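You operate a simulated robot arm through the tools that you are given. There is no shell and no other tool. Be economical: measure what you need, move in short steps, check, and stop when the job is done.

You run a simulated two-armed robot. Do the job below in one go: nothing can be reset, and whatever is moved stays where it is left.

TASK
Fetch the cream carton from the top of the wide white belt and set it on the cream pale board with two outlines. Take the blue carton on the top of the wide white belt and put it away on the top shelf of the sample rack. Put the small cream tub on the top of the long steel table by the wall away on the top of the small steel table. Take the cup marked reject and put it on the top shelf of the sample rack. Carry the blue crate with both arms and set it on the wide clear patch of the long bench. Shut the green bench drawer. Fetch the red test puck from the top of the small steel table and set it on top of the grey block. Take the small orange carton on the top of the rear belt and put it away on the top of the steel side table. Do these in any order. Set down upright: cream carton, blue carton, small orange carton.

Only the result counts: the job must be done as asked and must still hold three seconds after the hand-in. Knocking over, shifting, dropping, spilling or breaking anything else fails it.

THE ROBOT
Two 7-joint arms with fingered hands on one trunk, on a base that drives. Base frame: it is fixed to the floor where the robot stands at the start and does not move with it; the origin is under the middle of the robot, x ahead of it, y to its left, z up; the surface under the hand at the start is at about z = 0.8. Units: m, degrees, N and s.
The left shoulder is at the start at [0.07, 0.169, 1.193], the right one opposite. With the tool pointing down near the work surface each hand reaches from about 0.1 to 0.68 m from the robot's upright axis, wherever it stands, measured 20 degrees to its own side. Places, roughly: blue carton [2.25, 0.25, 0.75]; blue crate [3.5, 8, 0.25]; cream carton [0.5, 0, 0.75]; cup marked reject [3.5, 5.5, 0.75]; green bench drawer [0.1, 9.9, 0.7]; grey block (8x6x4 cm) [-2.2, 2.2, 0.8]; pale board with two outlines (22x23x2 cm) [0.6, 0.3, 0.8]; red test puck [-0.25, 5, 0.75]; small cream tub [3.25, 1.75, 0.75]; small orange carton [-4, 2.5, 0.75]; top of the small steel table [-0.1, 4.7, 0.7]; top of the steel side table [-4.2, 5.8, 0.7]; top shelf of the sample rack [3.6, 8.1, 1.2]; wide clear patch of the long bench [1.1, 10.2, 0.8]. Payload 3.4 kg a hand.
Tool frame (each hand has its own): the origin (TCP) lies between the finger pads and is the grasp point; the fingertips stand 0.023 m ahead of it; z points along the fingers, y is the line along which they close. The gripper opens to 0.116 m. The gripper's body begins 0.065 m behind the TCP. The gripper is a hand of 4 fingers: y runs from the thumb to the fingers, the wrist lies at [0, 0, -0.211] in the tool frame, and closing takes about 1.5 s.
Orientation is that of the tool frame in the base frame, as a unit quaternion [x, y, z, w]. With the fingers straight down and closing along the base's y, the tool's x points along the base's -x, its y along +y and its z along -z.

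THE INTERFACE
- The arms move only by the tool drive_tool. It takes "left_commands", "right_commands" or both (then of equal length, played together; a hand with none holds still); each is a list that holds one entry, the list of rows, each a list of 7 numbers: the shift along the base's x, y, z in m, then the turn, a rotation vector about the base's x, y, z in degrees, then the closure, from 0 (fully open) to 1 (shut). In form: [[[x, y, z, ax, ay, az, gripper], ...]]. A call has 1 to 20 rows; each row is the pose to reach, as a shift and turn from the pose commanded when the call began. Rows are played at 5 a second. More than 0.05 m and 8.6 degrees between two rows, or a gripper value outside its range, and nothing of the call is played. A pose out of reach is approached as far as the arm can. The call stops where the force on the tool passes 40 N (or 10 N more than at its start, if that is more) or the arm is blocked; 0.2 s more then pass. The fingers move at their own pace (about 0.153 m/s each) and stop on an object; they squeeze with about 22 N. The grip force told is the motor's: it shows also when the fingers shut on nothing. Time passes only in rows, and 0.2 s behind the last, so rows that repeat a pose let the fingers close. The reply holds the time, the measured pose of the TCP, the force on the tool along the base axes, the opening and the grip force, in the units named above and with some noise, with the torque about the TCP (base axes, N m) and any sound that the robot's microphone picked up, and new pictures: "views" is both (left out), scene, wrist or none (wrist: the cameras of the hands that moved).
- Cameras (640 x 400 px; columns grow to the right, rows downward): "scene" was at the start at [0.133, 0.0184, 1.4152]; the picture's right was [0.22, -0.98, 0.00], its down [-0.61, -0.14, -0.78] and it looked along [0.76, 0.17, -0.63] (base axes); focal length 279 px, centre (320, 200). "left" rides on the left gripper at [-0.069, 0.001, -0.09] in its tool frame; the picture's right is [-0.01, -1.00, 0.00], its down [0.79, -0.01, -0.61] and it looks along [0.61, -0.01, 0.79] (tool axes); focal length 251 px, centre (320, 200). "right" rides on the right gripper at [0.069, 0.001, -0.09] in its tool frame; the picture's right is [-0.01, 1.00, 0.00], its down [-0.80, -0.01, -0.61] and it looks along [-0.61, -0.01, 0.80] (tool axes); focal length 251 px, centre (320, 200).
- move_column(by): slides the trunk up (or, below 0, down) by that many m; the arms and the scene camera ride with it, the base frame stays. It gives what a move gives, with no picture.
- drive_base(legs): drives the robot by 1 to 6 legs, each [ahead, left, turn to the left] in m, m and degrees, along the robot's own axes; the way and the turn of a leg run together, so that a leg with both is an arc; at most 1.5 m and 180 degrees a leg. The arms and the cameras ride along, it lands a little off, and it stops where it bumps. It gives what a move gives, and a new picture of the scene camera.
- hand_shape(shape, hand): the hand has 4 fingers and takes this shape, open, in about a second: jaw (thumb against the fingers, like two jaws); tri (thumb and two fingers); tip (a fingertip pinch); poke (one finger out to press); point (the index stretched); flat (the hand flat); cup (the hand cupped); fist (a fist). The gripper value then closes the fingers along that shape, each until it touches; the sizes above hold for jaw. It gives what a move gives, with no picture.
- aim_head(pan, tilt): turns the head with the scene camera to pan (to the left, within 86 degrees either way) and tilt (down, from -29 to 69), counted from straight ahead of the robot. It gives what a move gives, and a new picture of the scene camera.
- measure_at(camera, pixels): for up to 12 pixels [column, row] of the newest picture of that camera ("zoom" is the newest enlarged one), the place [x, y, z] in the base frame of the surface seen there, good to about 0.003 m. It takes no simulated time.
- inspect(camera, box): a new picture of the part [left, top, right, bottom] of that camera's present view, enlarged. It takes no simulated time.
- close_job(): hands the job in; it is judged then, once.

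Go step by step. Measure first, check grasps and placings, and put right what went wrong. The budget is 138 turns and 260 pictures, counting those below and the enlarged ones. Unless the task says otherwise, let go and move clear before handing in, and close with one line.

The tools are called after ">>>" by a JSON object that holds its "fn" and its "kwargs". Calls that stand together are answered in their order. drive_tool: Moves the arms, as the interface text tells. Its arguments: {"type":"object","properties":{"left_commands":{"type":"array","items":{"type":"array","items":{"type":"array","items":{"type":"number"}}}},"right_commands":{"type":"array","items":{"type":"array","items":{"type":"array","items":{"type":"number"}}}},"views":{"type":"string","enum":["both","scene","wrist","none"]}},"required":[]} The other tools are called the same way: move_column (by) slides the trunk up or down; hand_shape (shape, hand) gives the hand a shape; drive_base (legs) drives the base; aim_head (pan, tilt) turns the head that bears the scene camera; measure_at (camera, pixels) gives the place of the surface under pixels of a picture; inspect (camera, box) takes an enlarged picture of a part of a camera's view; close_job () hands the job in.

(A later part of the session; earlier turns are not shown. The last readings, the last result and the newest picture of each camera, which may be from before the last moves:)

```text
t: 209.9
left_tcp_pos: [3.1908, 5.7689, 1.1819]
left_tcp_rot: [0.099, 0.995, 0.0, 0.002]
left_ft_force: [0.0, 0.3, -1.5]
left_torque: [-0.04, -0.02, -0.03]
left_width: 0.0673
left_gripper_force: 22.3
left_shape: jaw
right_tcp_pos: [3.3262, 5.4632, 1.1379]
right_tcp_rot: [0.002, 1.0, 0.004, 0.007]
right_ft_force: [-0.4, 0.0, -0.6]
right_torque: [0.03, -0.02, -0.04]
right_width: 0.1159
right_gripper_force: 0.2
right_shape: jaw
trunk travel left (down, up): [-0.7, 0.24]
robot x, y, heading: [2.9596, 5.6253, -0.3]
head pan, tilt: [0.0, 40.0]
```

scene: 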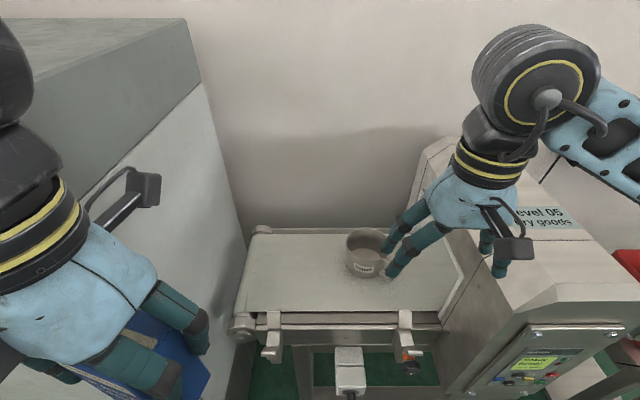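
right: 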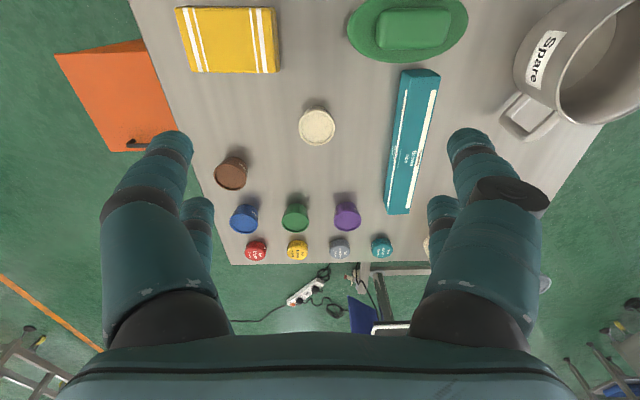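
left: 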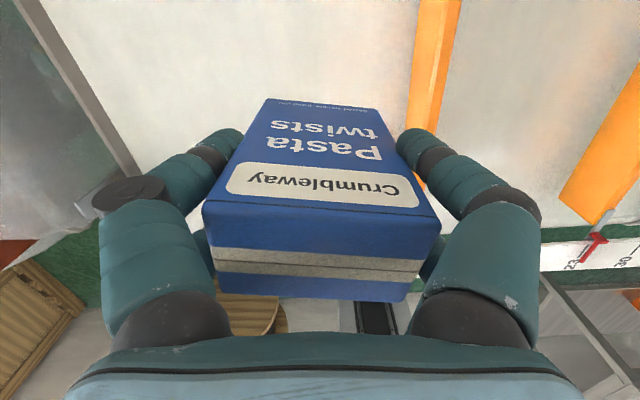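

The cup is ~11.5 cm wide — too wide to span — so I'll grip its left wall at (3.592, 5.546), thumb inside. Move above it.

>>> {"fn": "drive_tool", "kwargs": {"right_commands": [[[0.045, 0.012, 0, 0, 0, 0, 0], [0.09, 0.024, 0, 0, 0, 0, 0], [0.135, 0.036, 0, 0, 0, 0, 0], [0.18, 0.05, -0.01, 0, 0, 0, 0], [0.22, 0.065, -0.03, 0, 0, 0, 0], [0.25, 0.078, -0.05, 0, 0, 0, 0], [0.266, 0.084, -0.09, 0, 0, 0, 0], [0.266, 0.084, -0.13, 0, 0, 0, 0], [0.266, 0.084, -0.17, 0, 0, 0, 0]]], "views": "both"}}

```text
t: 211.9
left_tcp_pos: [3.1925, 5.7681, 1.1818]
left_tcp_rot: [0.099, 0.995, 0.001, 0.001]
left_ft_force: [0.9, 0.0, -1.9]
left_torque: [0.0, -0.02, 0.0]
left_width: 0.0673
left_gripper_force: 21.8
left_shape: jaw
right_tcp_pos: [3.594, 5.5474, 0.9641]
right_tcp_rot: [0.002, 1.0, 0.005, 0.007]
right_ft_force: [0.0, 0.3, -1.3]
right_torque: [0.02, 0.01, 0.0]
right_width: 0.1159
right_gripper_force: 0.0
right_shape: jaw
right hand out of reach, approached as far as the arm can: row 7
trunk travel left (down, up): [-0.7, 0.24]
robot x, y, heading: [2.9664, 5.6272, -0.4]
head pan, tilt: [0.0, 40.0]
```

scene: 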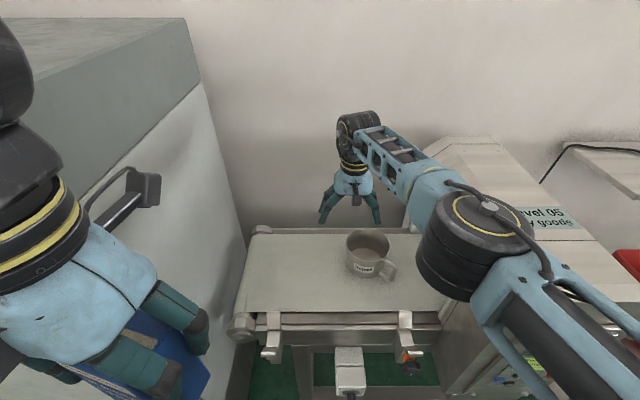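
right: 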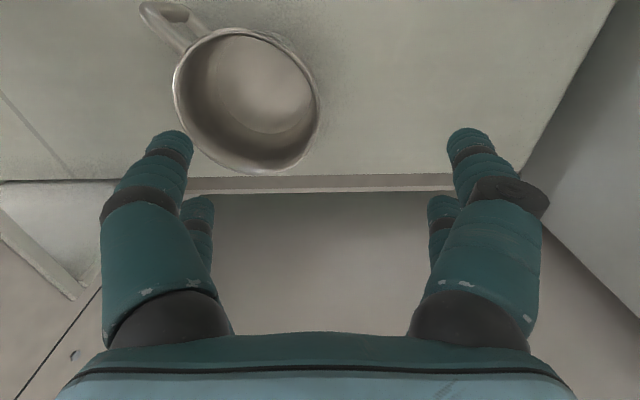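

Verify the rim place with the wrist camera.

>>> {"fn": "measure_at", "kwargs": {"camera": "right", "pixels": [[316, 110], [176, 90], [250, 172], [260, 35], [305, 60], [310, 140], [245, 80]]}}

```text
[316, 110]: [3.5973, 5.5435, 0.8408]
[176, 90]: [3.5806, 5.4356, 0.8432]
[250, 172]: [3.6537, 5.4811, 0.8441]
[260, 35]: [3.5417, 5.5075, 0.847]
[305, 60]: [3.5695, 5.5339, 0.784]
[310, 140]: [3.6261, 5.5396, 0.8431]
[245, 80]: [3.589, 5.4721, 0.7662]
```

Rim wall at y≈5.544, matches. Descend to z 0.82 and close.

>>> {"fn": "drive_tool", "kwargs": {"right_commands": [[[0, -0.003, -0.04, 0, 0, 0, 0], [0, -0.003, -0.08, 0, 0, 0, 0], [0, -0.003, -0.12, 0, 0, 0, 0], [0, -0.003, -0.144, 0, 0, 0, 0], [0, -0.003, -0.144, 0, 0, 0, 0.3], [0, -0.003, -0.144, 0, 0, 0, 0.5], [0, -0.003, -0.144, 0, 0, 0, 0.7], [0, -0.003, -0.144, 0, 0, 0, 0.85], [0, -0.003, -0.144, 0, 0, 0, 1], [0, -0.003, -0.144, 0, 0, 0, 1], [0, -0.003, -0.144, 0, 0, 0, 1]]], "views": "both"}}

```text
t: 214.3
left_tcp_pos: [3.1924, 5.7685, 1.1833]
left_tcp_rot: [0.099, 0.995, 0.001, 0.002]
left_ft_force: [-0.1, -0.3, -1.9]
left_torque: [-0.04, -0.01, -0.01]
left_width: 0.0672
left_gripper_force: 22.0
left_shape: jaw
right_tcp_pos: [3.5735, 5.5408, 0.8271]
right_tcp_rot: [0.003, 1.0, 0.005, 0.006]
right_ft_force: [0.1, 0.9, 0.8]
right_torque: [-0.03, -0.01, 0.03]
right_width: 0.0069
right_gripper_force: 21.4
right_shape: jaw
right hand out of reach, approached as far as the arm can: row 2, 3, 4, 5, 6, 7, 8, 9, 10, 11
trunk travel left (down, up): [-0.7, 0.24]
robot x, y, heading: [2.9652, 5.6192, -0.1]
head pan, tilt: [0.0, 40.0]
```

scene: 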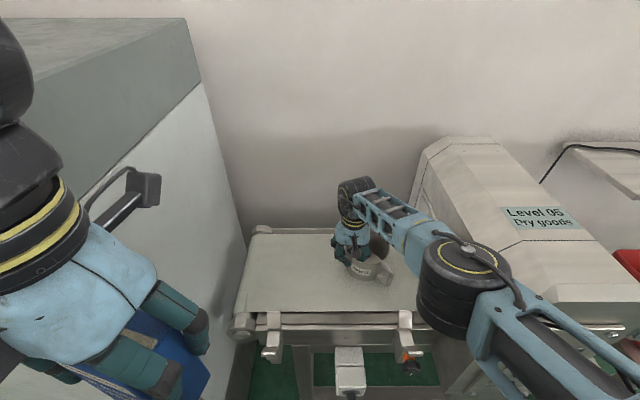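
right: 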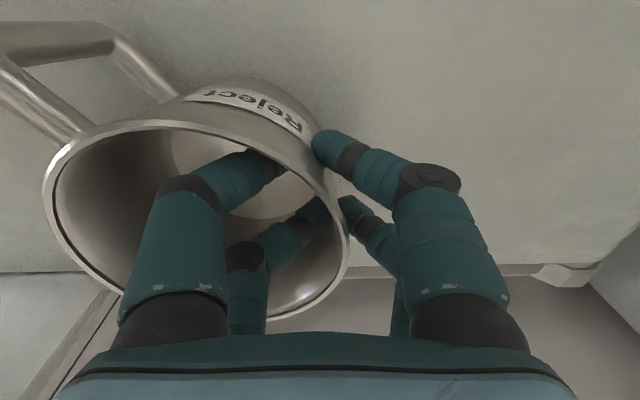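

The wall is gripped between the fingers (0.007). Lift straight with the trunk and check.

>>> {"fn": "move_column", "kwargs": {"by": 0.15}}

>>> {"fn": "drive_tool", "kwargs": {"right_commands": [[[0, 0, 0, 0, 0, 0, 1]]], "views": "both"}}

```text
t: 216.1
left_tcp_pos: [3.1926, 5.7696, 1.3328]
left_tcp_rot: [0.099, 0.995, 0.001, 0.001]
left_ft_force: [-0.2, 0.6, -2.0]
left_torque: [0.01, 0.04, -0.02]
left_width: 0.0673
left_gripper_force: 22.0
left_shape: jaw
right_tcp_pos: [3.5749, 5.54, 0.9775]
right_tcp_rot: [0.003, 1.0, 0.005, 0.006]
right_ft_force: [-0.7, 0.1, -2.1]
right_torque: [0.08, 0.06, -0.01]
right_width: 0.0068
right_gripper_force: 21.6
right_shape: jaw
trunk travel left (down, up): [-0.85, 0.09]
robot x, y, heading: [2.9648, 5.6208, -0.3]
head pan, tilt: [0.0, 40.0]
```

```text
t: 216.5
left_tcp_pos: [3.1924, 5.7694, 1.332]
left_tcp_rot: [0.099, 0.995, 0.001, 0.002]
left_ft_force: [-0.1, 0.6, -2.2]
left_torque: [-0.04, -0.04, -0.02]
left_width: 0.0671
left_gripper_force: 22.3
left_shape: jaw
right_tcp_pos: [3.5742, 5.5413, 0.9775]
right_tcp_rot: [0.002, 1.0, 0.005, 0.006]
right_ft_force: [-0.4, 0.2, -2.2]
right_torque: [0.11, 0.03, 0.0]
right_width: 0.0069
right_gripper_force: 22.0
right_shape: jaw
trunk travel left (down, up): [-0.85, 0.09]
robot x, y, heading: [2.9653, 5.6238, -0.6]
head pan, tilt: [0.0, 40.0]
```

scene: 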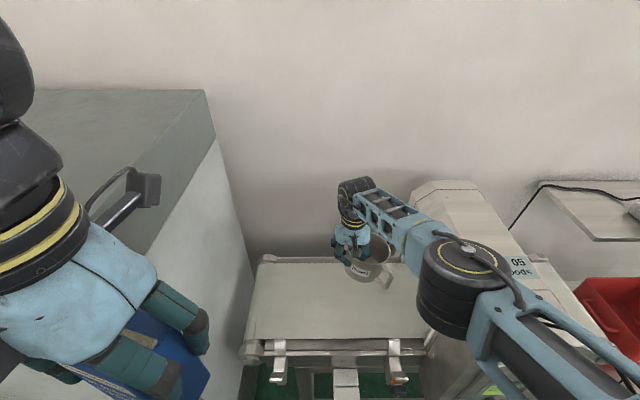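
right: 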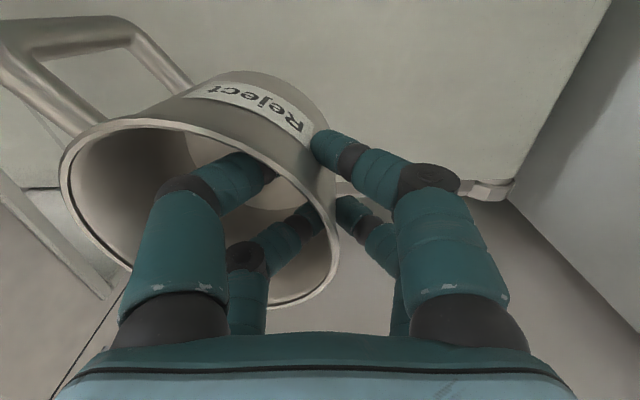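

Cup is lifted (2.2 N). Raise it a bit more, back away, and move along to the rack.

>>> {"fn": "drive_tool", "kwargs": {"right_commands": [[[-0.03, 0, 0.03, 0, 0, 0, 1], [-0.06, -0.01, 0.06, 0, 0, 0, 1], [-0.09, -0.02, 0.09, 0, 0, 0, 1], [-0.12, -0.03, 0.12, 0, 0, 0, 1], [-0.15, -0.04, 0.15, 0, 0, 0, 1], [-0.18, -0.04, 0.18, 0, 0, 0, 1]]], "views": "none"}}

>>> {"fn": "drive_base", "kwargs": {"legs": [[-0.65, 0, 0], [0, 1.3, 0], [0, 1.1, 0]]}}

>>> {"fn": "aim_head", "kwargs": {"pan": 0, "tilt": 25}}

```text
t: 217.9
left_tcp_pos: [3.1914, 5.7699, 1.3331]
left_tcp_rot: [0.098, 0.995, 0.0, 0.002]
left_ft_force: [-0.3, 0.8, -1.7]
left_torque: [-0.01, -0.04, 0.01]
left_width: 0.0671
left_gripper_force: 21.9
left_shape: jaw
right_tcp_pos: [3.394, 5.4997, 1.1565]
right_tcp_rot: [0.003, 1.0, 0.004, 0.007]
right_ft_force: [1.0, 1.1, -2.3]
right_torque: [0.09, 0.02, -0.02]
right_width: 0.0066
right_gripper_force: 22.3
right_shape: jaw
trunk travel left (down, up): [-0.85, 0.09]
robot x, y, heading: [2.9652, 5.6216, -0.6]
head pan, tilt: [0.0, 40.0]
```

```text
t: 233.0
left_tcp_pos: [2.4604, 8.1923, 1.3332]
left_tcp_rot: [0.074, 0.997, 0.001, 0.001]
left_ft_force: [0.3, -0.1, -2.1]
left_torque: [0.0, 0.03, -0.01]
left_width: 0.0674
left_gripper_force: 22.4
left_shape: jaw
right_tcp_pos: [2.6763, 7.9323, 1.1553]
right_tcp_rot: [-0.02, 1.0, 0.005, 0.007]
right_ft_force: [1.3, -0.3, -2.2]
right_torque: [0.1, 0.02, 0.0]
right_width: 0.0066
right_gripper_force: 22.1
right_shape: jaw
trunk travel left (down, up): [-0.85, 0.09]
robot x, y, heading: [2.238, 8.0375, 2.4]
head pan, tilt: [0.0, 40.0]
```

scene: 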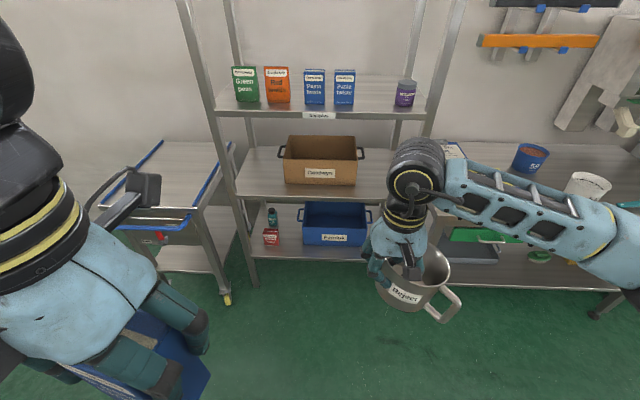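

```text
t: 233.7
left_tcp_pos: [2.461, 8.1926, 1.3317]
left_tcp_rot: [0.075, 0.997, 0.0, 0.002]
left_ft_force: [-0.6, 0.0, -2.1]
left_torque: [0.04, -0.01, -0.01]
left_width: 0.0673
left_gripper_force: 21.4
left_shape: jaw
right_tcp_pos: [2.6765, 7.9349, 1.156]
right_tcp_rot: [-0.019, 1.0, 0.005, 0.006]
right_ft_force: [-0.3, 0.2, -3.0]
right_torque: [0.1, 0.04, 0.01]
right_width: 0.0064
right_gripper_force: 22.0
right_shape: jaw
trunk travel left (down, up): [-0.85, 0.09]
robot x, y, heading: [2.2383, 8.0362, 2.3]
head pan, tilt: [0.0, 25.0]
```

scene: 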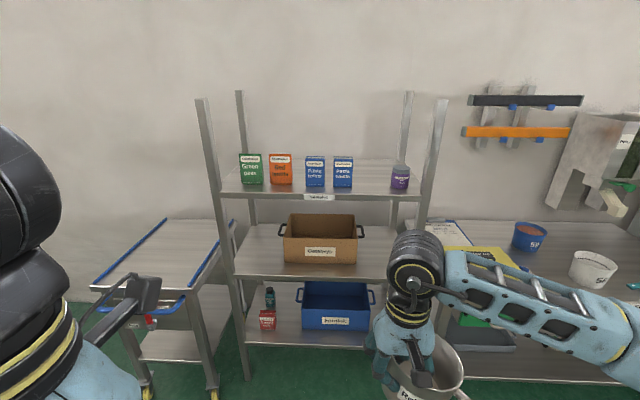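

The rack: top shelf with cartons at the back, and the blue crate on the bottom shelf. Measure top shelf.

>>> {"fn": "measure_at", "kwargs": {"camera": "scene", "pixels": [[225, 192], [420, 200], [252, 185], [315, 188], [343, 187], [400, 188], [300, 192], [370, 180], [318, 197], [212, 100], [440, 105], [265, 160]]}}

>>> {"fn": "inspect", "kwargs": {"camera": "scene", "box": [200, 90, 460, 350]}}

```text
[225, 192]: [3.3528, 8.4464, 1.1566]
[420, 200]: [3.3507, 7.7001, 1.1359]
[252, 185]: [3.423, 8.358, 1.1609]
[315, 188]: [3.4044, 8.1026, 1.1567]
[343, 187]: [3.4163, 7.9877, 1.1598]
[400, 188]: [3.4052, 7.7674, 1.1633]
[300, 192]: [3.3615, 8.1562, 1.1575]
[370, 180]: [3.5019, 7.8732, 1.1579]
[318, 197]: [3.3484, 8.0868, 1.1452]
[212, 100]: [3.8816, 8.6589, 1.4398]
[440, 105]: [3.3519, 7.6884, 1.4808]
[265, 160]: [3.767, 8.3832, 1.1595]
```

```text
1.54 times, centred on (330, 220) of scene
```

zoom: 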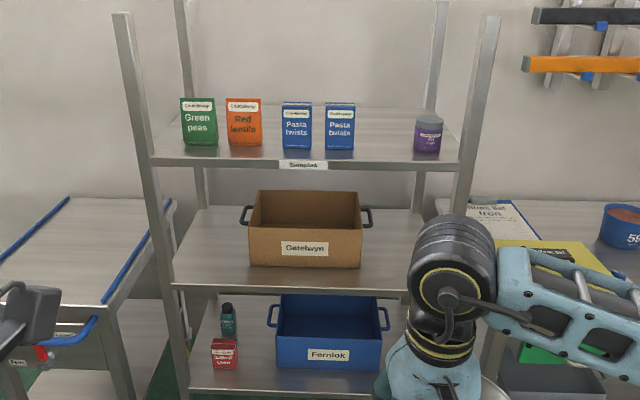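

Check how deep the cartons stand on the shelf.

>>> {"fn": "measure_at", "kwargs": {"camera": "zoom", "pixels": [[200, 130], [245, 130], [297, 135], [340, 135], [428, 140], [375, 150], [385, 125], [355, 140], [414, 140], [265, 130], [325, 135], [298, 102]]}}

```text
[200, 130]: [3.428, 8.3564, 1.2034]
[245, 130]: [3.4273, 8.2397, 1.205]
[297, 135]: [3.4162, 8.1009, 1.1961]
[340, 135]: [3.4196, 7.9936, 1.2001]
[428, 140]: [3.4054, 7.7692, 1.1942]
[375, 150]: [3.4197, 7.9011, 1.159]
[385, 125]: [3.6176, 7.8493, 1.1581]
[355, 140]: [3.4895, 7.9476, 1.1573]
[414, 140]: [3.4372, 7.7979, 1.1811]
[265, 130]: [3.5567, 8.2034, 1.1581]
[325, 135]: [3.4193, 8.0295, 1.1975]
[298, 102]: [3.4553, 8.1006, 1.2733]
```

The row stands at x 3.42–3.46 with free space behind. Plan: lift both items above 1.29, bring them over the row and set them behind it. Raise trunk and right hand first.

>>> {"fn": "move_column", "kwargs": {"by": 0.09}}

>>> {"fn": "drive_tool", "kwargs": {"right_commands": [[[0, 0, 0.03, 0, 0, 0, 1], [0, 0, 0.06, 0, 0, 0, 1], [0, 0, 0.09, 0, 0, 0, 1], [0, 0, 0.12, 0, 0, 0, 1], [0, 0, 0.14, 0, 0, 0, 1]]], "views": "wrist"}}

```text
t: 235.0
left_tcp_pos: [2.4594, 8.1926, 1.4225]
left_tcp_rot: [0.075, 0.997, 0.001, 0.002]
left_ft_force: [0.5, -0.3, -0.9]
left_torque: [-0.01, 0.01, -0.01]
left_width: 0.0672
left_gripper_force: 22.1
left_shape: jaw
right_tcp_pos: [2.6768, 7.9335, 1.2461]
right_tcp_rot: [-0.02, 1.0, 0.005, 0.006]
right_ft_force: [1.2, 0.4, -2.0]
right_torque: [0.1, 0.0, -0.01]
right_width: 0.0064
right_gripper_force: 22.0
right_shape: jaw
trunk travel left (down, up): [-0.94, 0.0]
robot x, y, heading: [2.2387, 8.035, 2.5]
head pan, tilt: [0.0, 25.0]
```

```text
t: 236.2
left_tcp_pos: [2.458, 8.1937, 1.4223]
left_tcp_rot: [0.075, 0.997, 0.001, 0.002]
left_ft_force: [0.1, -0.6, -1.9]
left_torque: [-0.01, -0.01, 0.0]
left_width: 0.0669
left_gripper_force: 21.6
left_shape: jaw
right_tcp_pos: [2.6748, 7.9335, 1.3848]
right_tcp_rot: [-0.021, 1.0, 0.005, 0.006]
right_ft_force: [0.4, 0.3, -1.6]
right_torque: [0.08, 0.01, -0.01]
right_width: 0.0064
right_gripper_force: 21.7
right_shape: jaw
trunk travel left (down, up): [-0.94, 0.0]
robot x, y, heading: [2.2433, 8.0366, 2.4]
head pan, tilt: [0.0, 25.0]
```

right: 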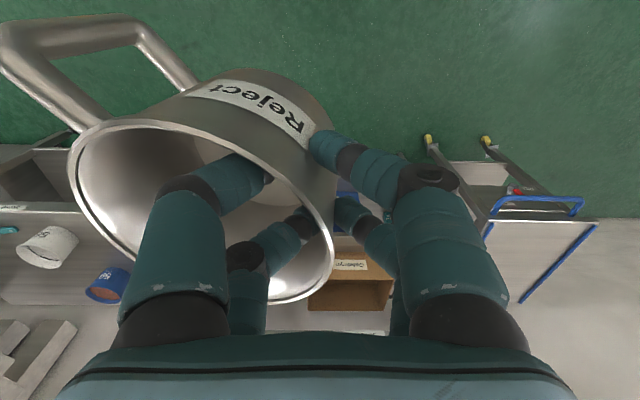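

TCP 1.385 achieved. Test extending both hands forward at this height before nearing the rack.

>>> {"fn": "drive_tool", "kwargs": {"right_commands": [[[0.03, 0.01, 0, 0, 0, 0, 1], [0.06, 0.02, 0, 0, 0, 0, 1], [0.09, 0.03, 0, 0, 0, 0, 1], [0.12, 0.03, 0, 0, 0, 0, 1]]], "left_commands": [[[0.04, 0.01, 0, 0, 0, -1, 1], [0.08, 0.02, 0, 0, 0, -2, 1], [0.12, 0.03, 0, 0, 0, -4, 1], [0.16, 0.04, 0, 0, 0, -6, 1]]], "views": "none"}}

```text
t: 237.2
left_tcp_pos: [2.6205, 8.2332, 1.4221]
left_tcp_rot: [0.128, 0.992, 0.001, 0.001]
left_ft_force: [0.0, -0.6, -1.9]
left_torque: [0.01, 0.02, -0.04]
left_width: 0.0668
left_gripper_force: 22.0
left_shape: jaw
right_tcp_pos: [2.7978, 7.9633, 1.3845]
right_tcp_rot: [-0.02, 1.0, 0.004, 0.007]
right_ft_force: [-1.0, -0.6, -2.0]
right_torque: [0.08, 0.05, -0.01]
right_width: 0.0064
right_gripper_force: 21.8
right_shape: jaw
trunk travel left (down, up): [-0.94, 0.0]
robot x, y, heading: [2.2426, 8.0328, 2.6]
head pan, tilt: [0.0, 25.0]
```

Works at r≈0.56. Drive 0.77 m ahead straightening the heading, hands pass above the row.

>>> {"fn": "drive_base", "kwargs": {"legs": [[0.4, 0.02, -2.5], [0.37, 0.0, 0]]}}

>>> {"fn": "aim_head", "kwargs": {"pan": 0, "tilt": 45}}

```text
t: 241.7
left_tcp_pos: [3.3999, 8.2378, 1.4241]
left_tcp_rot: [0.152, 0.988, 0.0, 0.003]
left_ft_force: [0.3, -0.1, -1.1]
left_torque: [0.0, 0.01, 0.01]
left_width: 0.0669
left_gripper_force: 22.1
left_shape: jaw
right_tcp_pos: [3.5658, 7.9596, 1.3862]
right_tcp_rot: [0.004, 1.0, 0.005, 0.008]
right_ft_force: [0.5, -0.5, -1.7]
right_torque: [0.06, 0.01, -0.01]
right_width: 0.0064
right_gripper_force: 21.5
right_shape: jaw
trunk travel left (down, up): [-0.94, 0.0]
robot x, y, heading: [3.0181, 8.0604, -0.4]
head pan, tilt: [0.0, 25.0]
```

scene: 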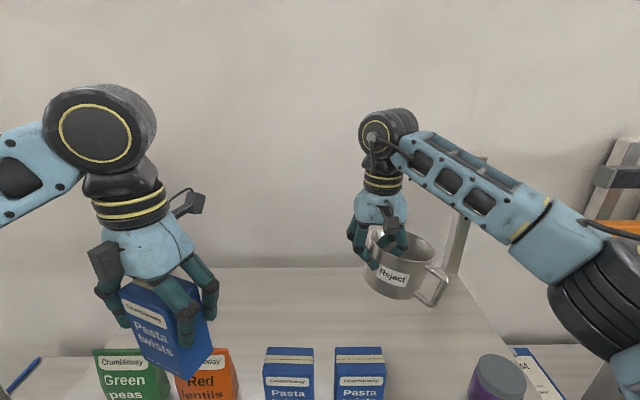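

```text
t: 242.5
left_tcp_pos: [3.4036, 8.237, 1.4237]
left_tcp_rot: [0.152, 0.988, 0.001, 0.001]
left_ft_force: [0.2, 0.1, -1.6]
left_torque: [0.02, 0.01, 0.0]
left_width: 0.0668
left_gripper_force: 21.8
left_shape: jaw
right_tcp_pos: [3.5705, 7.9584, 1.3847]
right_tcp_rot: [0.004, 1.0, 0.004, 0.007]
right_ft_force: [0.1, 0.3, -2.7]
right_torque: [0.1, 0.02, -0.02]
right_width: 0.0062
right_gripper_force: 22.0
right_shape: jaw
trunk travel left (down, up): [-0.94, 0.0]
robot x, y, heading: [3.016, 8.0578, -0.5]
head pan, tilt: [0.0, 45.0]
```

scene: 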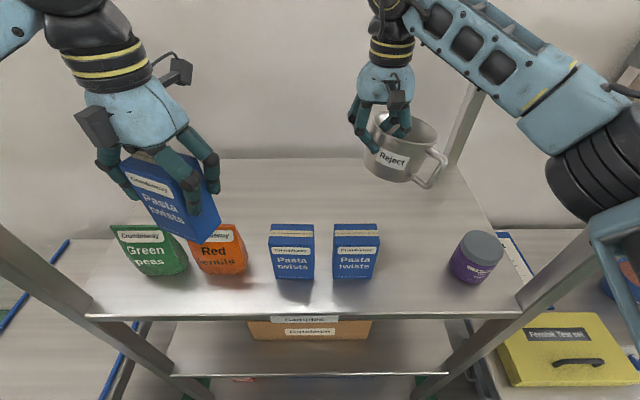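

Clear view. Extend the right hand 4 cm and lower the cup behind the row.

>>> {"fn": "drive_tool", "kwargs": {"right_commands": [[[0.02, 0, 0, 0, 0, 0, 1], [0.04, 0, 0, 0, 0, 0, 1], [0.04, 0, -0.03, 0, 0, 0, 1], [0.04, 0, -0.07, 0, 0, 0, 1], [0.04, 0, -0.11, 0, 0, 0, 1], [0.04, 0, -0.13, 0, 0, 0, 1], [0.04, 0, -0.142, 0, 0, 0, 1]]], "views": "both"}}

```text
t: 244.1
left_tcp_pos: [3.4032, 8.2381, 1.4233]
left_tcp_rot: [0.152, 0.988, 0.001, 0.002]
left_ft_force: [-0.7, -0.5, -1.5]
left_torque: [0.02, -0.01, 0.01]
left_width: 0.0671
left_gripper_force: 22.7
left_shape: jaw
right_tcp_pos: [3.6097, 7.9603, 1.243]
right_tcp_rot: [0.004, 1.0, 0.005, 0.007]
right_ft_force: [-0.3, -0.5, -0.9]
right_torque: [-0.01, -0.04, -0.03]
right_width: 0.0064
right_gripper_force: 21.8
right_shape: jaw
trunk travel left (down, up): [-0.94, 0.0]
robot x, y, heading: [3.0151, 8.0587, -0.5]
head pan, tilt: [0.0, 45.0]
```

scene: 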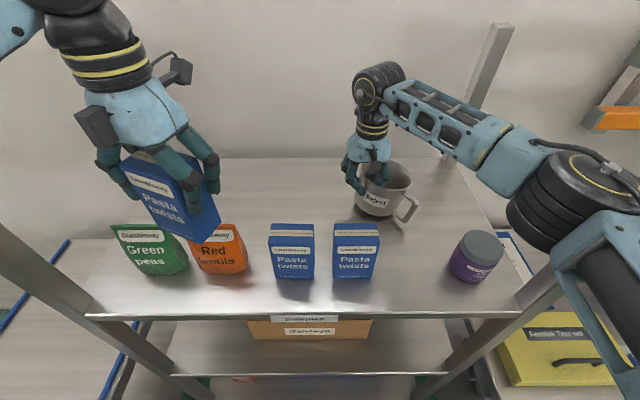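
right: 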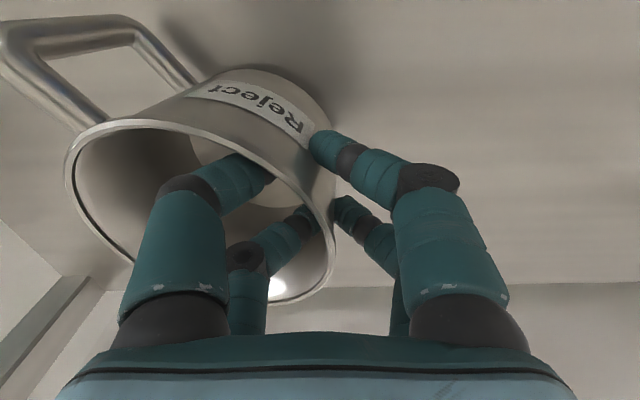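

First contact (torque dropped). Lower slightly more to seat the cup.

>>> {"fn": "drive_tool", "kwargs": {"right_commands": [[[0, 0, -0.004, 0, 0, 0, 1], [0, 0, -0.008, 0, 0, 0, 1]]], "views": "wrist"}}

```text
t: 244.7
left_tcp_pos: [3.4035, 8.2379, 1.4241]
left_tcp_rot: [0.153, 0.988, 0.001, 0.003]
left_ft_force: [-0.4, -0.5, -1.6]
left_torque: [-0.04, -0.01, 0.02]
left_width: 0.067
left_gripper_force: 21.9
left_shape: jaw
right_tcp_pos: [3.6084, 7.9601, 1.2349]
right_tcp_rot: [0.005, 1.0, 0.004, 0.007]
right_ft_force: [0.1, 0.4, 0.1]
right_torque: [-0.06, -0.07, 0.0]
right_width: 0.0065
right_gripper_force: 21.7
right_shape: jaw
trunk travel left (down, up): [-0.94, 0.0]
robot x, y, heading: [3.016, 8.0641, -0.6]
head pan, tilt: [0.0, 45.0]
```

right: 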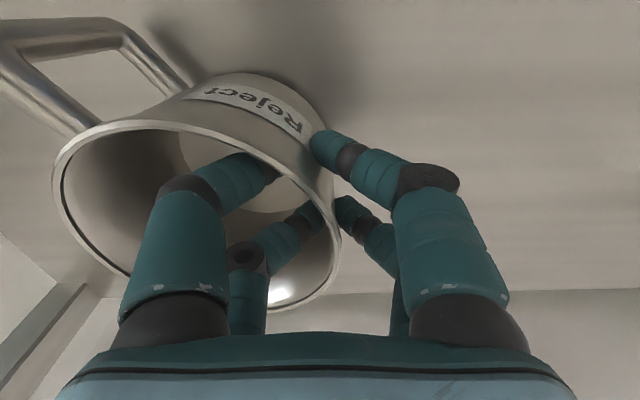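

Lower 6 mm more, open, and rise straight.

>>> {"fn": "drive_tool", "kwargs": {"right_commands": [[[0, 0, -0.004, 0, 0, 0, 1], [0, 0, -0.006, 0, 0, 0, 1], [0, 0, -0.006, 0, 0, 0, 0.8], [0, 0, -0.006, 0, 0, 0, 0.6], [0, 0, -0.006, 0, 0, 0, 0.4], [0, 0, -0.006, 0, 0, 0, 0.3], [0, 0, -0.006, 0, 0, 0, 0.3], [0, 0, 0.03, 0, 0, 0, 0.3], [0, 0, 0.07, 0, 0, 0, 0.3], [0, 0, 0.11, 0, 0, 0, 0.3], [0, 0, 0.14, 0, 0, 0, 0.3], [-0.03, 0, 0.15, 0, 0, 0, 0.3], [-0.06, -0.01, 0.15, 0, 0, 0, 0.3], [-0.1, -0.02, 0.15, 0, 0, 0, 0.3], [-0.14, -0.03, 0.15, 0, 0, 0, 0.3], [-0.18, -0.04, 0.15, 0, 0, 0, 0.3], [-0.22, -0.05, 0.15, 0, 0, 0, 0]]], "views": "scene"}}

```text
t: 248.5
left_tcp_pos: [3.4022, 8.3065, 1.4242]
left_tcp_rot: [0.103, 0.995, -0.007, 0.006]
left_ft_force: [1.4, -0.9, -1.3]
left_torque: [0.11, 0.09, 0.01]
left_width: 0.0667
left_gripper_force: 22.0
left_shape: jaw
right_tcp_pos: [3.4114, 7.9781, 1.3952]
right_tcp_rot: [-0.047, 0.999, -0.009, 0.012]
right_ft_force: [1.0, -1.2, -0.7]
right_torque: [0.09, 0.03, 0.03]
right_width: 0.1161
right_gripper_force: 0.1
right_shape: jaw
trunk travel left (down, up): [-0.94, 0.0]
robot x, y, heading: [3.049, 8.0667, 4.9]
head pan, tilt: [0.0, 45.0]
stopped in row 17 (right hand): the arm was blocked; the commanded pose is now the measured one
```

scene: 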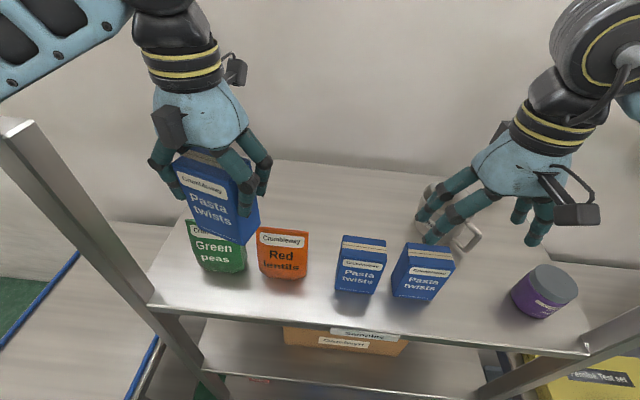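

The right elbow met the rack post and the base yawed 5°. I'll re-extend the right hand to relieve, then look.

>>> {"fn": "drive_tool", "kwargs": {"right_commands": [[[0.03, 0.005, 0, 0, 0, 0, 0], [0.06, 0.01, 0, 0, 0, 0, 0], [0.09, 0.015, 0, 0, 0, 0, 0]]], "views": "none"}}

>>> {"fn": "aim_head", "kwargs": {"pan": -45, "tilt": 35}}

>>> {"fn": "aim_head", "kwargs": {"pan": 0, "tilt": 45}}

```text
t: 248.8
left_tcp_pos: [3.3896, 8.2401, 1.4297]
left_tcp_rot: [0.084, 0.996, 0.025, 0.011]
left_ft_force: [-3.2, -8.1, -4.5]
left_torque: [0.6, -0.24, -0.07]
left_width: 0.0627
left_gripper_force: 22.0
left_shape: jaw
right_tcp_pos: [3.4222, 7.9246, 1.3845]
right_tcp_rot: [-0.084, 0.996, 0.013, 0.021]
right_ft_force: [-5.6, 2.9, -0.4]
right_torque: [-0.3, -0.48, -0.05]
right_width: 0.1162
right_gripper_force: 0.1
right_shape: jaw
trunk travel left (down, up): [-0.94, 0.0]
robot x, y, heading: [3.0578, 8.0734, 6.9]
head pan, tilt: [0.0, 45.0]
stopped in row 1 (left hand): the arm was blocked; the commanded pose is now the measured one
```

```text
t: 250.0
left_tcp_pos: [3.3762, 8.2369, 1.4328]
left_tcp_rot: [0.101, 0.995, 0.018, 0.016]
left_ft_force: [0.0, -0.9, -2.8]
left_torque: [-0.02, 0.0, 0.0]
left_width: 0.0624
left_gripper_force: 21.6
left_shape: jaw
right_tcp_pos: [3.3977, 7.9146, 1.3913]
right_tcp_rot: [-0.056, 0.998, 0.013, 0.025]
right_ft_force: [-0.9, 0.2, -0.2]
right_torque: [0.01, 0.03, 0.01]
right_width: 0.116
right_gripper_force: 0.0
right_shape: jaw
trunk travel left (down, up): [-0.94, 0.0]
robot x, y, heading: [3.0432, 8.0677, 4.9]
head pan, tilt: [-45.0, 35.0]
```

scene: 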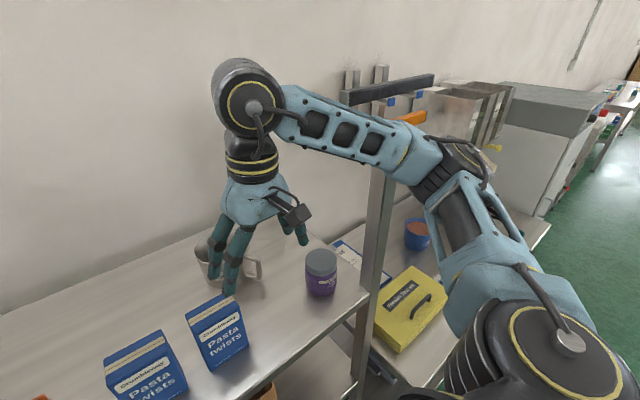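

```text
t: 251.1
left_tcp_pos: [3.3766, 8.2371, 1.4333]
left_tcp_rot: [0.101, 0.995, 0.019, 0.016]
left_ft_force: [0.0, -0.1, -1.5]
left_torque: [0.02, -0.01, -0.01]
left_width: 0.0623
left_gripper_force: 21.6
left_shape: jaw
right_tcp_pos: [3.3978, 7.9149, 1.3911]
right_tcp_rot: [-0.054, 0.998, 0.015, 0.024]
right_ft_force: [-0.2, 0.5, 0.3]
right_torque: [0.0, 0.01, 0.03]
right_width: 0.1157
right_gripper_force: 0.0
right_shape: jaw
trunk travel left (down, up): [-0.94, 0.0]
robot x, y, heading: [3.0493, 8.0706, 4.6]
head pan, tilt: [0.0, 45.0]
```

scene: 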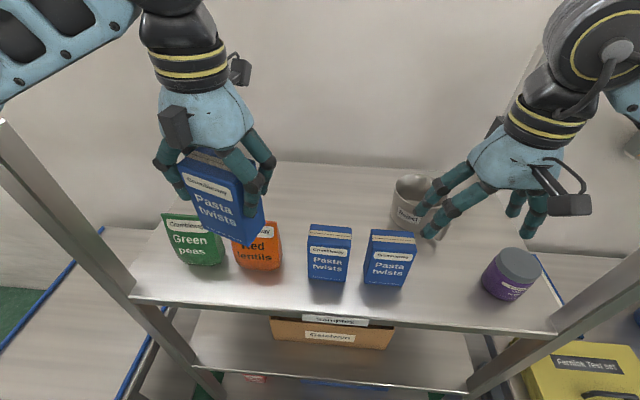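

Both arms are near the posts. Check nothing shifted, then back off slowly while straightening.

>>> {"fn": "measure_at", "kwargs": {"camera": "scene", "pixels": [[325, 270], [385, 275], [258, 260], [195, 250], [508, 290], [350, 322], [135, 290], [555, 325], [330, 230], [390, 237], [405, 215]]}}

>>> {"fn": "drive_base", "kwargs": {"legs": [[-0.1, 0, -2]]}}

```text
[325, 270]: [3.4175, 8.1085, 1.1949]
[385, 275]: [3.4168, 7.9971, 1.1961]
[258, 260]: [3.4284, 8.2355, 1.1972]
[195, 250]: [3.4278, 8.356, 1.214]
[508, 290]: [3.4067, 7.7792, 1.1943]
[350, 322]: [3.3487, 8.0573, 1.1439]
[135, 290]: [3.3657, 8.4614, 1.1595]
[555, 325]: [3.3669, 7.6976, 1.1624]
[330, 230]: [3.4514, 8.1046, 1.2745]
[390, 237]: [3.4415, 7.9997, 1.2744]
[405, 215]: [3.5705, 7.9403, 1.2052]
```

```text
t: 252.2
left_tcp_pos: [3.337, 8.204, 1.4207]
left_tcp_rot: [0.115, 0.993, 0.023, -0.005]
left_ft_force: [0.7, 0.5, -1.8]
left_torque: [-0.02, 0.0, -0.03]
left_width: 0.0621
left_gripper_force: 22.2
left_shape: jaw
right_tcp_pos: [3.3465, 7.8829, 1.3707]
right_tcp_rot: [-0.04, 0.999, 0.021, 0.003]
right_ft_force: [0.2, -0.3, -0.2]
right_torque: [-0.05, 0.09, -0.01]
right_width: 0.1161
right_gripper_force: 0.1
right_shape: jaw
trunk travel left (down, up): [-0.94, 0.0]
robot x, y, heading: [2.9485, 8.0601, 3.4]
head pan, tilt: [0.0, 45.0]
```

scene: 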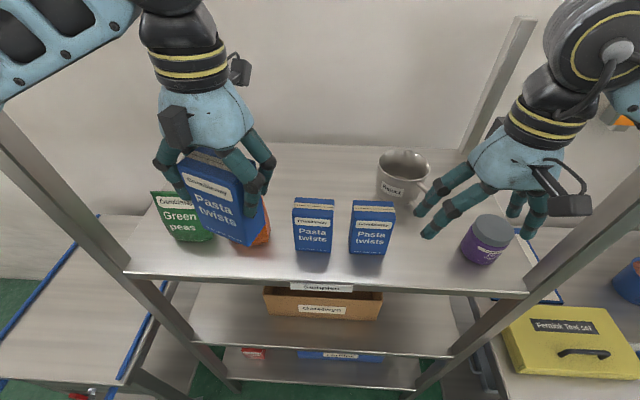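

Nothing shifted; the cup stands on the shelf. Back off another 12 cm, straighten, and inspect the left-held carton.

>>> {"fn": "drive_base", "kwargs": {"legs": [[-0.15, 0.02, -3.2]]}}

>>> {"fn": "drive_tool", "kwargs": {"left_commands": [[[0, 0, 0.0, 0, 0, 0, 1], [0, 0, 0.0, 0, 0, 6, 1], [0, 0, 0.0, 0, 0, 13, 1]]], "views": "both"}}

```text
t: 253.6
left_tcp_pos: [3.1845, 8.1927, 1.4237]
left_tcp_rot: [0.143, 0.989, 0.026, -0.003]
left_ft_force: [-0.1, 0.5, -1.6]
left_torque: [0.03, 0.02, 0.01]
left_width: 0.0623
left_gripper_force: 22.8
left_shape: jaw
right_tcp_pos: [3.1768, 7.8703, 1.3735]
right_tcp_rot: [-0.014, 1.0, 0.024, 0.007]
right_ft_force: [0.5, 0.5, 0.3]
right_torque: [0.01, 0.02, -0.04]
right_width: 0.1162
right_gripper_force: 0.0
right_shape: jaw
trunk travel left (down, up): [-0.94, 0.0]
robot x, y, heading: [2.7949, 8.0774, -0.1]
head pan, tilt: [0.0, 45.0]
```

scene: 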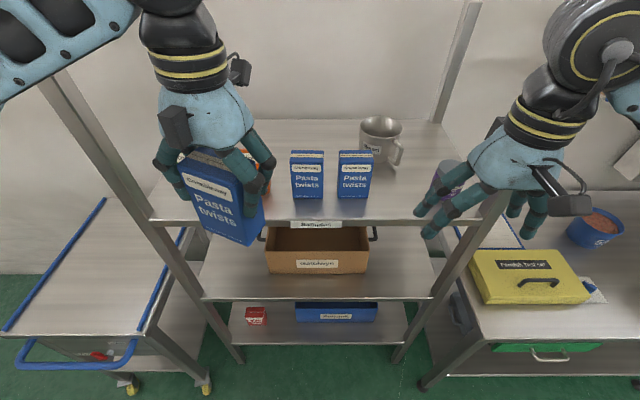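

```text
t: 254.4
left_tcp_pos: [3.1782, 8.1933, 1.4227]
left_tcp_rot: [0.029, 0.999, 0.026, -0.004]
left_ft_force: [0.1, 0.7, -1.8]
left_torque: [-0.05, -0.01, -0.03]
left_width: 0.0619
left_gripper_force: 21.8
left_shape: jaw
right_tcp_pos: [3.1706, 7.8708, 1.3751]
right_tcp_rot: [-0.013, 1.0, 0.024, 0.008]
right_ft_force: [-0.1, 0.3, -0.4]
right_torque: [0.03, 0.0, 0.01]
right_width: 0.1157
right_gripper_force: 0.0
right_shape: jaw
trunk travel left (down, up): [-0.94, 0.0]
robot x, y, heading: [2.7954, 8.0775, -0.3]
head pan, tilt: [0.0, 45.0]
```

scene: 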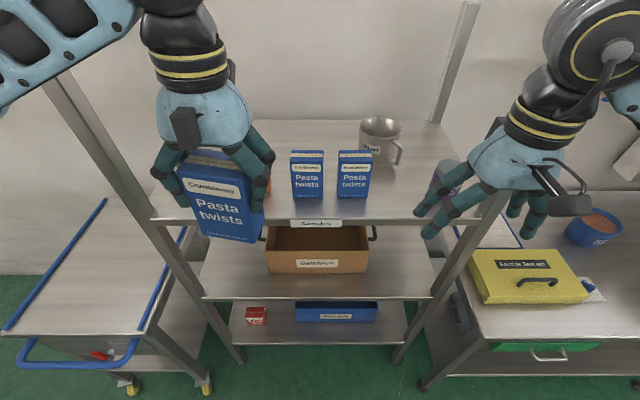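
left: 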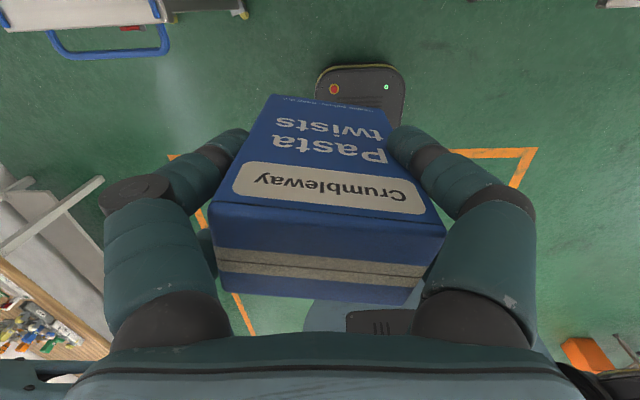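

The carton turned slightly in the grip. Measure its bottom/top edges to level it.

>>> {"fn": "measure_at", "kwargs": {"camera": "scene", "pixels": [[202, 231], [250, 240], [184, 172], [200, 180], [205, 205], [225, 240], [240, 205], [246, 190]]}}

>>> {"fn": "inspect", "kwargs": {"camera": "scene", "box": [140, 120, 300, 260]}}

```text
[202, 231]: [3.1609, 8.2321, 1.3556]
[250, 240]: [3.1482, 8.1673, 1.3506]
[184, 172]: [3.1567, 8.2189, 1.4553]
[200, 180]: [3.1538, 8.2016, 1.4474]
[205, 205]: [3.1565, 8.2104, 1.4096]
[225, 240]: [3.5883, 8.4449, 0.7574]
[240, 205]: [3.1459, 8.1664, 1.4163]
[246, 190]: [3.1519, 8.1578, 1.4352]
```

```text
2.86 times, centred on (220, 190) of scene
```

zoom: 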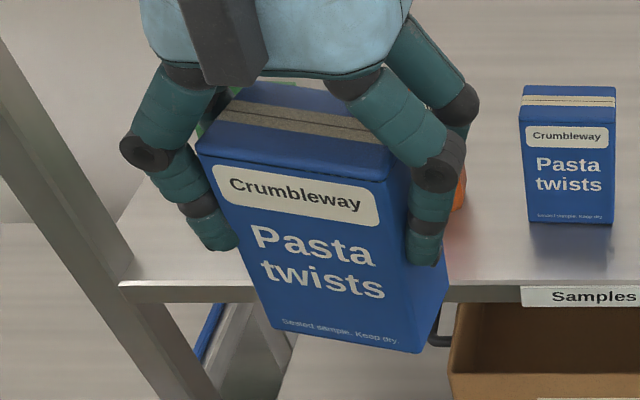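

>>> {"fn": "measure_at", "kwargs": {"camera": "zoom", "pixels": [[276, 324], [412, 347], [206, 158], [378, 185], [440, 305], [228, 105], [300, 150]]}}

```text
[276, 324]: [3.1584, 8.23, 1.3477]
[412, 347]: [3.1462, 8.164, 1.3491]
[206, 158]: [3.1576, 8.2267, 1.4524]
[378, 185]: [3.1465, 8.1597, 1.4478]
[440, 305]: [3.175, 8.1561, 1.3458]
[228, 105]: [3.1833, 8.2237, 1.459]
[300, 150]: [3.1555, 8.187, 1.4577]
```

The carton is within 2° of upright, bottom at z 1.346. Extend both arms here, clear of the rack, before driving in.

>>> {"fn": "drive_tool", "kwargs": {"left_commands": [[[0.035, 0.005, -0.005, 0, 0, 0, 1], [0.07, 0.01, -0.01, -1, 0, 0, 1], [0.105, 0.02, -0.018, -2, 0, 0, 1], [0.14, 0.03, -0.025, -2, 0, 0, 1], [0.17, 0.035, -0.03, -2, 0, 0, 1], [0.195, 0.04, -0.035, -2, 0, 0, 1]]], "right_commands": [[[0.025, 0.01, 0, 0, 0, 0, 0], [0.05, 0.02, 0, 0, 0, 0, 0], [0.075, 0.03, 0, 0, 0, 0, 0], [0.1, 0.04, 0, 0, 0, 0, 0], [0.12, 0.05, 0, 0, 0, 0, 0], [0.14, 0.06, 0.01, 0, 0, 0, 0]]], "views": "scene"}}

```text
t: 255.8
left_tcp_pos: [3.3731, 8.2326, 1.3894]
left_tcp_rot: [0.03, 1.0, 0.008, -0.003]
left_ft_force: [0.3, -0.1, -2.6]
left_torque: [0.02, -0.01, 0.0]
left_width: 0.059
left_gripper_force: 22.6
left_shape: jaw
right_tcp_pos: [3.3121, 7.932, 1.3835]
right_tcp_rot: [-0.014, 1.0, 0.023, 0.009]
right_ft_force: [0.2, 0.5, -0.2]
right_torque: [-0.01, 0.0, 0.0]
right_width: 0.1163
right_gripper_force: 0.1
right_shape: jaw
trunk travel left (down, up): [-0.94, 0.0]
robot x, y, heading: [2.7942, 8.0822, -0.2]
head pan, tilt: [0.0, 45.0]
```

scene: 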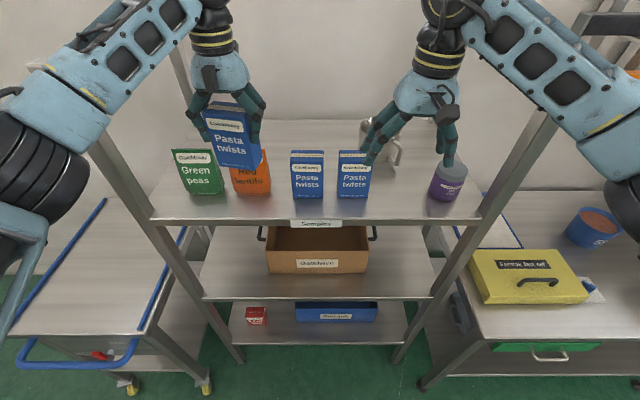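

Grip width has fallen to 0.059; check whether the carton is slipping.

>>> {"fn": "inspect", "kwargs": {"camera": "scene", "box": [160, 60, 290, 200]}}

>>> {"fn": "inspect", "kwargs": {"camera": "left", "box": [0, 0, 640, 400]}}

```text
2.86 times, centred on (225, 130) of scene
```

zoom: 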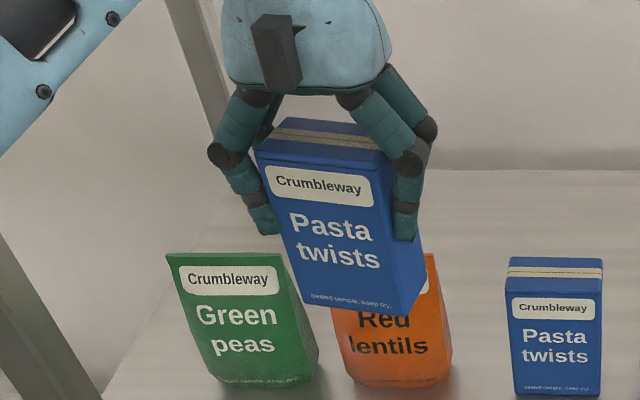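

```text
1.00 times, centred on (320, 200) of left (not enlarged: the box is as wide or as high as the picture)
```

zoom: 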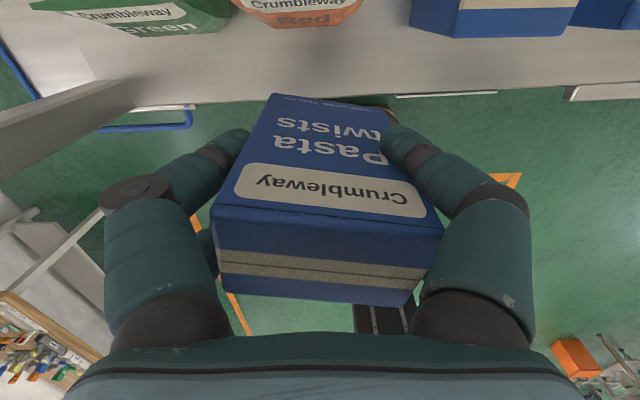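

It's slowly twisting in the grip but still held; place it now. Drive in 0.23 m.

>>> {"fn": "drive_base", "kwargs": {"legs": [[0.23, 0, 0.2]]}}

```text
t: 257.7
left_tcp_pos: [3.5798, 8.238, 1.396]
left_tcp_rot: [0.032, 0.999, 0.007, 0.003]
left_ft_force: [0.2, 0.5, -1.6]
left_torque: [0.02, -0.02, -0.03]
left_width: 0.0584
left_gripper_force: 22.1
left_shape: jaw
right_tcp_pos: [3.5178, 7.9361, 1.3892]
right_tcp_rot: [-0.011, 1.0, 0.022, 0.013]
right_ft_force: [-0.5, 0.0, 0.5]
right_torque: [-0.05, -0.02, 0.02]
right_width: 0.116
right_gripper_force: 0.0
right_shape: jaw
trunk travel left (down, up): [-0.94, 0.0]
robot x, y, heading: [3.0146, 8.0767, -0.1]
head pan, tilt: [0.0, 45.0]
stopped in leg 1: the robot was blocked; the commanded pose is now the measured one
```

scene: 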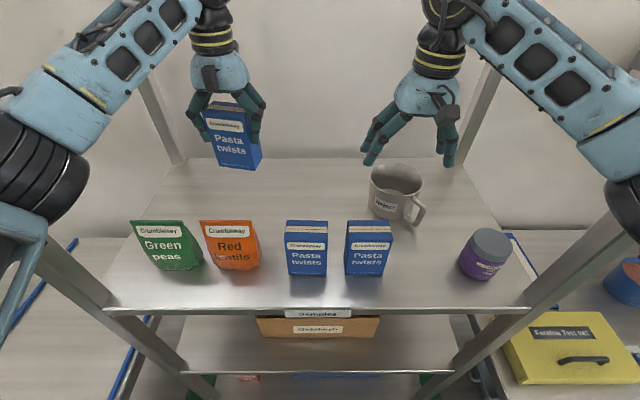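

Close enough (x 3.58, behind the row). Back 2 cm to clear the elbow, then lower the carton.

>>> {"fn": "drive_base", "kwargs": {"legs": [[-0.02, 0, 0]]}}

>>> {"fn": "drive_tool", "kwargs": {"left_commands": [[[0, 0, -0.03, 0, 0, 0, 1], [0, 0, -0.065, 0, 0, 0, 1], [0, 0, -0.1, 0, 0, 0, 1], [0, 0, -0.13, 0, 0, 0, 1], [0, 0, -0.148, 0, 0, 0, 1]]], "views": "scene"}}

>>> {"fn": "inspect", "kwargs": {"camera": "scene", "box": [140, 100, 340, 260]}}

```text
t: 258.5
left_tcp_pos: [3.5733, 8.2332, 1.3898]
left_tcp_rot: [0.031, 0.999, 0.007, -0.003]
left_ft_force: [0.6, 0.1, -2.2]
left_torque: [0.04, -0.02, 0.03]
left_width: 0.0585
left_gripper_force: 21.5
left_shape: jaw
right_tcp_pos: [3.5124, 7.9317, 1.3838]
right_tcp_rot: [-0.013, 1.0, 0.023, 0.009]
right_ft_force: [-0.3, 0.3, 0.3]
right_torque: [-0.01, -0.01, 0.02]
right_width: 0.1159
right_gripper_force: 0.1
right_shape: jaw
trunk travel left (down, up): [-0.94, 0.0]
robot x, y, heading: [2.9984, 8.0772, -0.5]
head pan, tilt: [0.0, 45.0]
```

scene: 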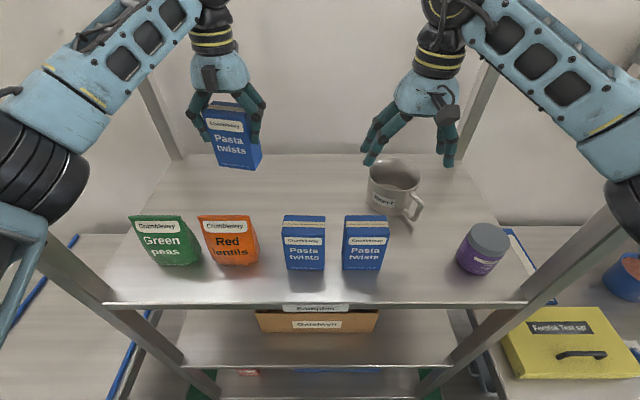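

```text
t: 259.7
left_tcp_pos: [3.5747, 8.2294, 1.2406]
left_tcp_rot: [0.031, 0.999, 0.008, -0.003]
left_ft_force: [-0.3, 0.2, -1.1]
left_torque: [-0.05, 0.02, 0.04]
left_width: 0.0577
left_gripper_force: 21.7
left_shape: jaw
right_tcp_pos: [3.5124, 7.9312, 1.3831]
right_tcp_rot: [-0.013, 1.0, 0.023, 0.008]
right_ft_force: [-0.3, -1.0, 0.3]
right_torque: [-0.05, 0.03, 0.0]
right_width: 0.1158
right_gripper_force: 0.0
right_shape: jaw
trunk travel left (down, up): [-0.94, 0.0]
robot x, y, heading: [2.9972, 8.0771, -0.5]
head pan, tilt: [0.0, 45.0]
```

scene: 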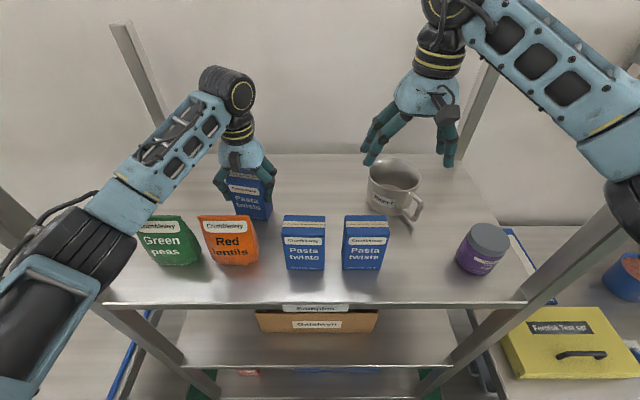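

```text
2.50 times, centred on (240, 180) of scene
```

zoom: 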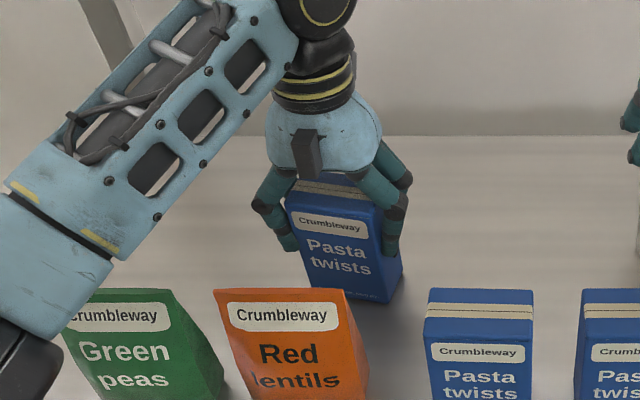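

Close to the shelf. Lower 5 mm, release gradually, and rise.

>>> {"fn": "drive_tool", "kwargs": {"left_commands": [[[0, 0, -0.003, 0, 0, 0, 1], [0, 0, -0.006, 0, 0, 0, 1], [0, 0, -0.006, 0, 0, 0, 1]]], "views": "none"}}

```text
t: 260.5
left_tcp_pos: [3.573, 8.2307, 1.2396]
left_tcp_rot: [0.03, 1.0, 0.008, 0.001]
left_ft_force: [10.8, 2.3, 35.6]
left_torque: [-0.3, 0.09, 0.17]
left_width: 0.0573
left_gripper_force: 21.9
left_shape: jaw
right_tcp_pos: [3.5104, 7.9306, 1.3862]
right_tcp_rot: [-0.012, 1.0, 0.023, 0.01]
right_ft_force: [0.4, -0.3, 0.5]
right_torque: [0.01, 0.02, -0.01]
right_width: 0.1162
right_gripper_force: 0.1
right_shape: jaw
trunk travel left (down, up): [-0.94, 0.0]
robot x, y, heading: [2.9992, 8.0759, -0.2]
head pan, tilt: [0.0, 45.0]
```

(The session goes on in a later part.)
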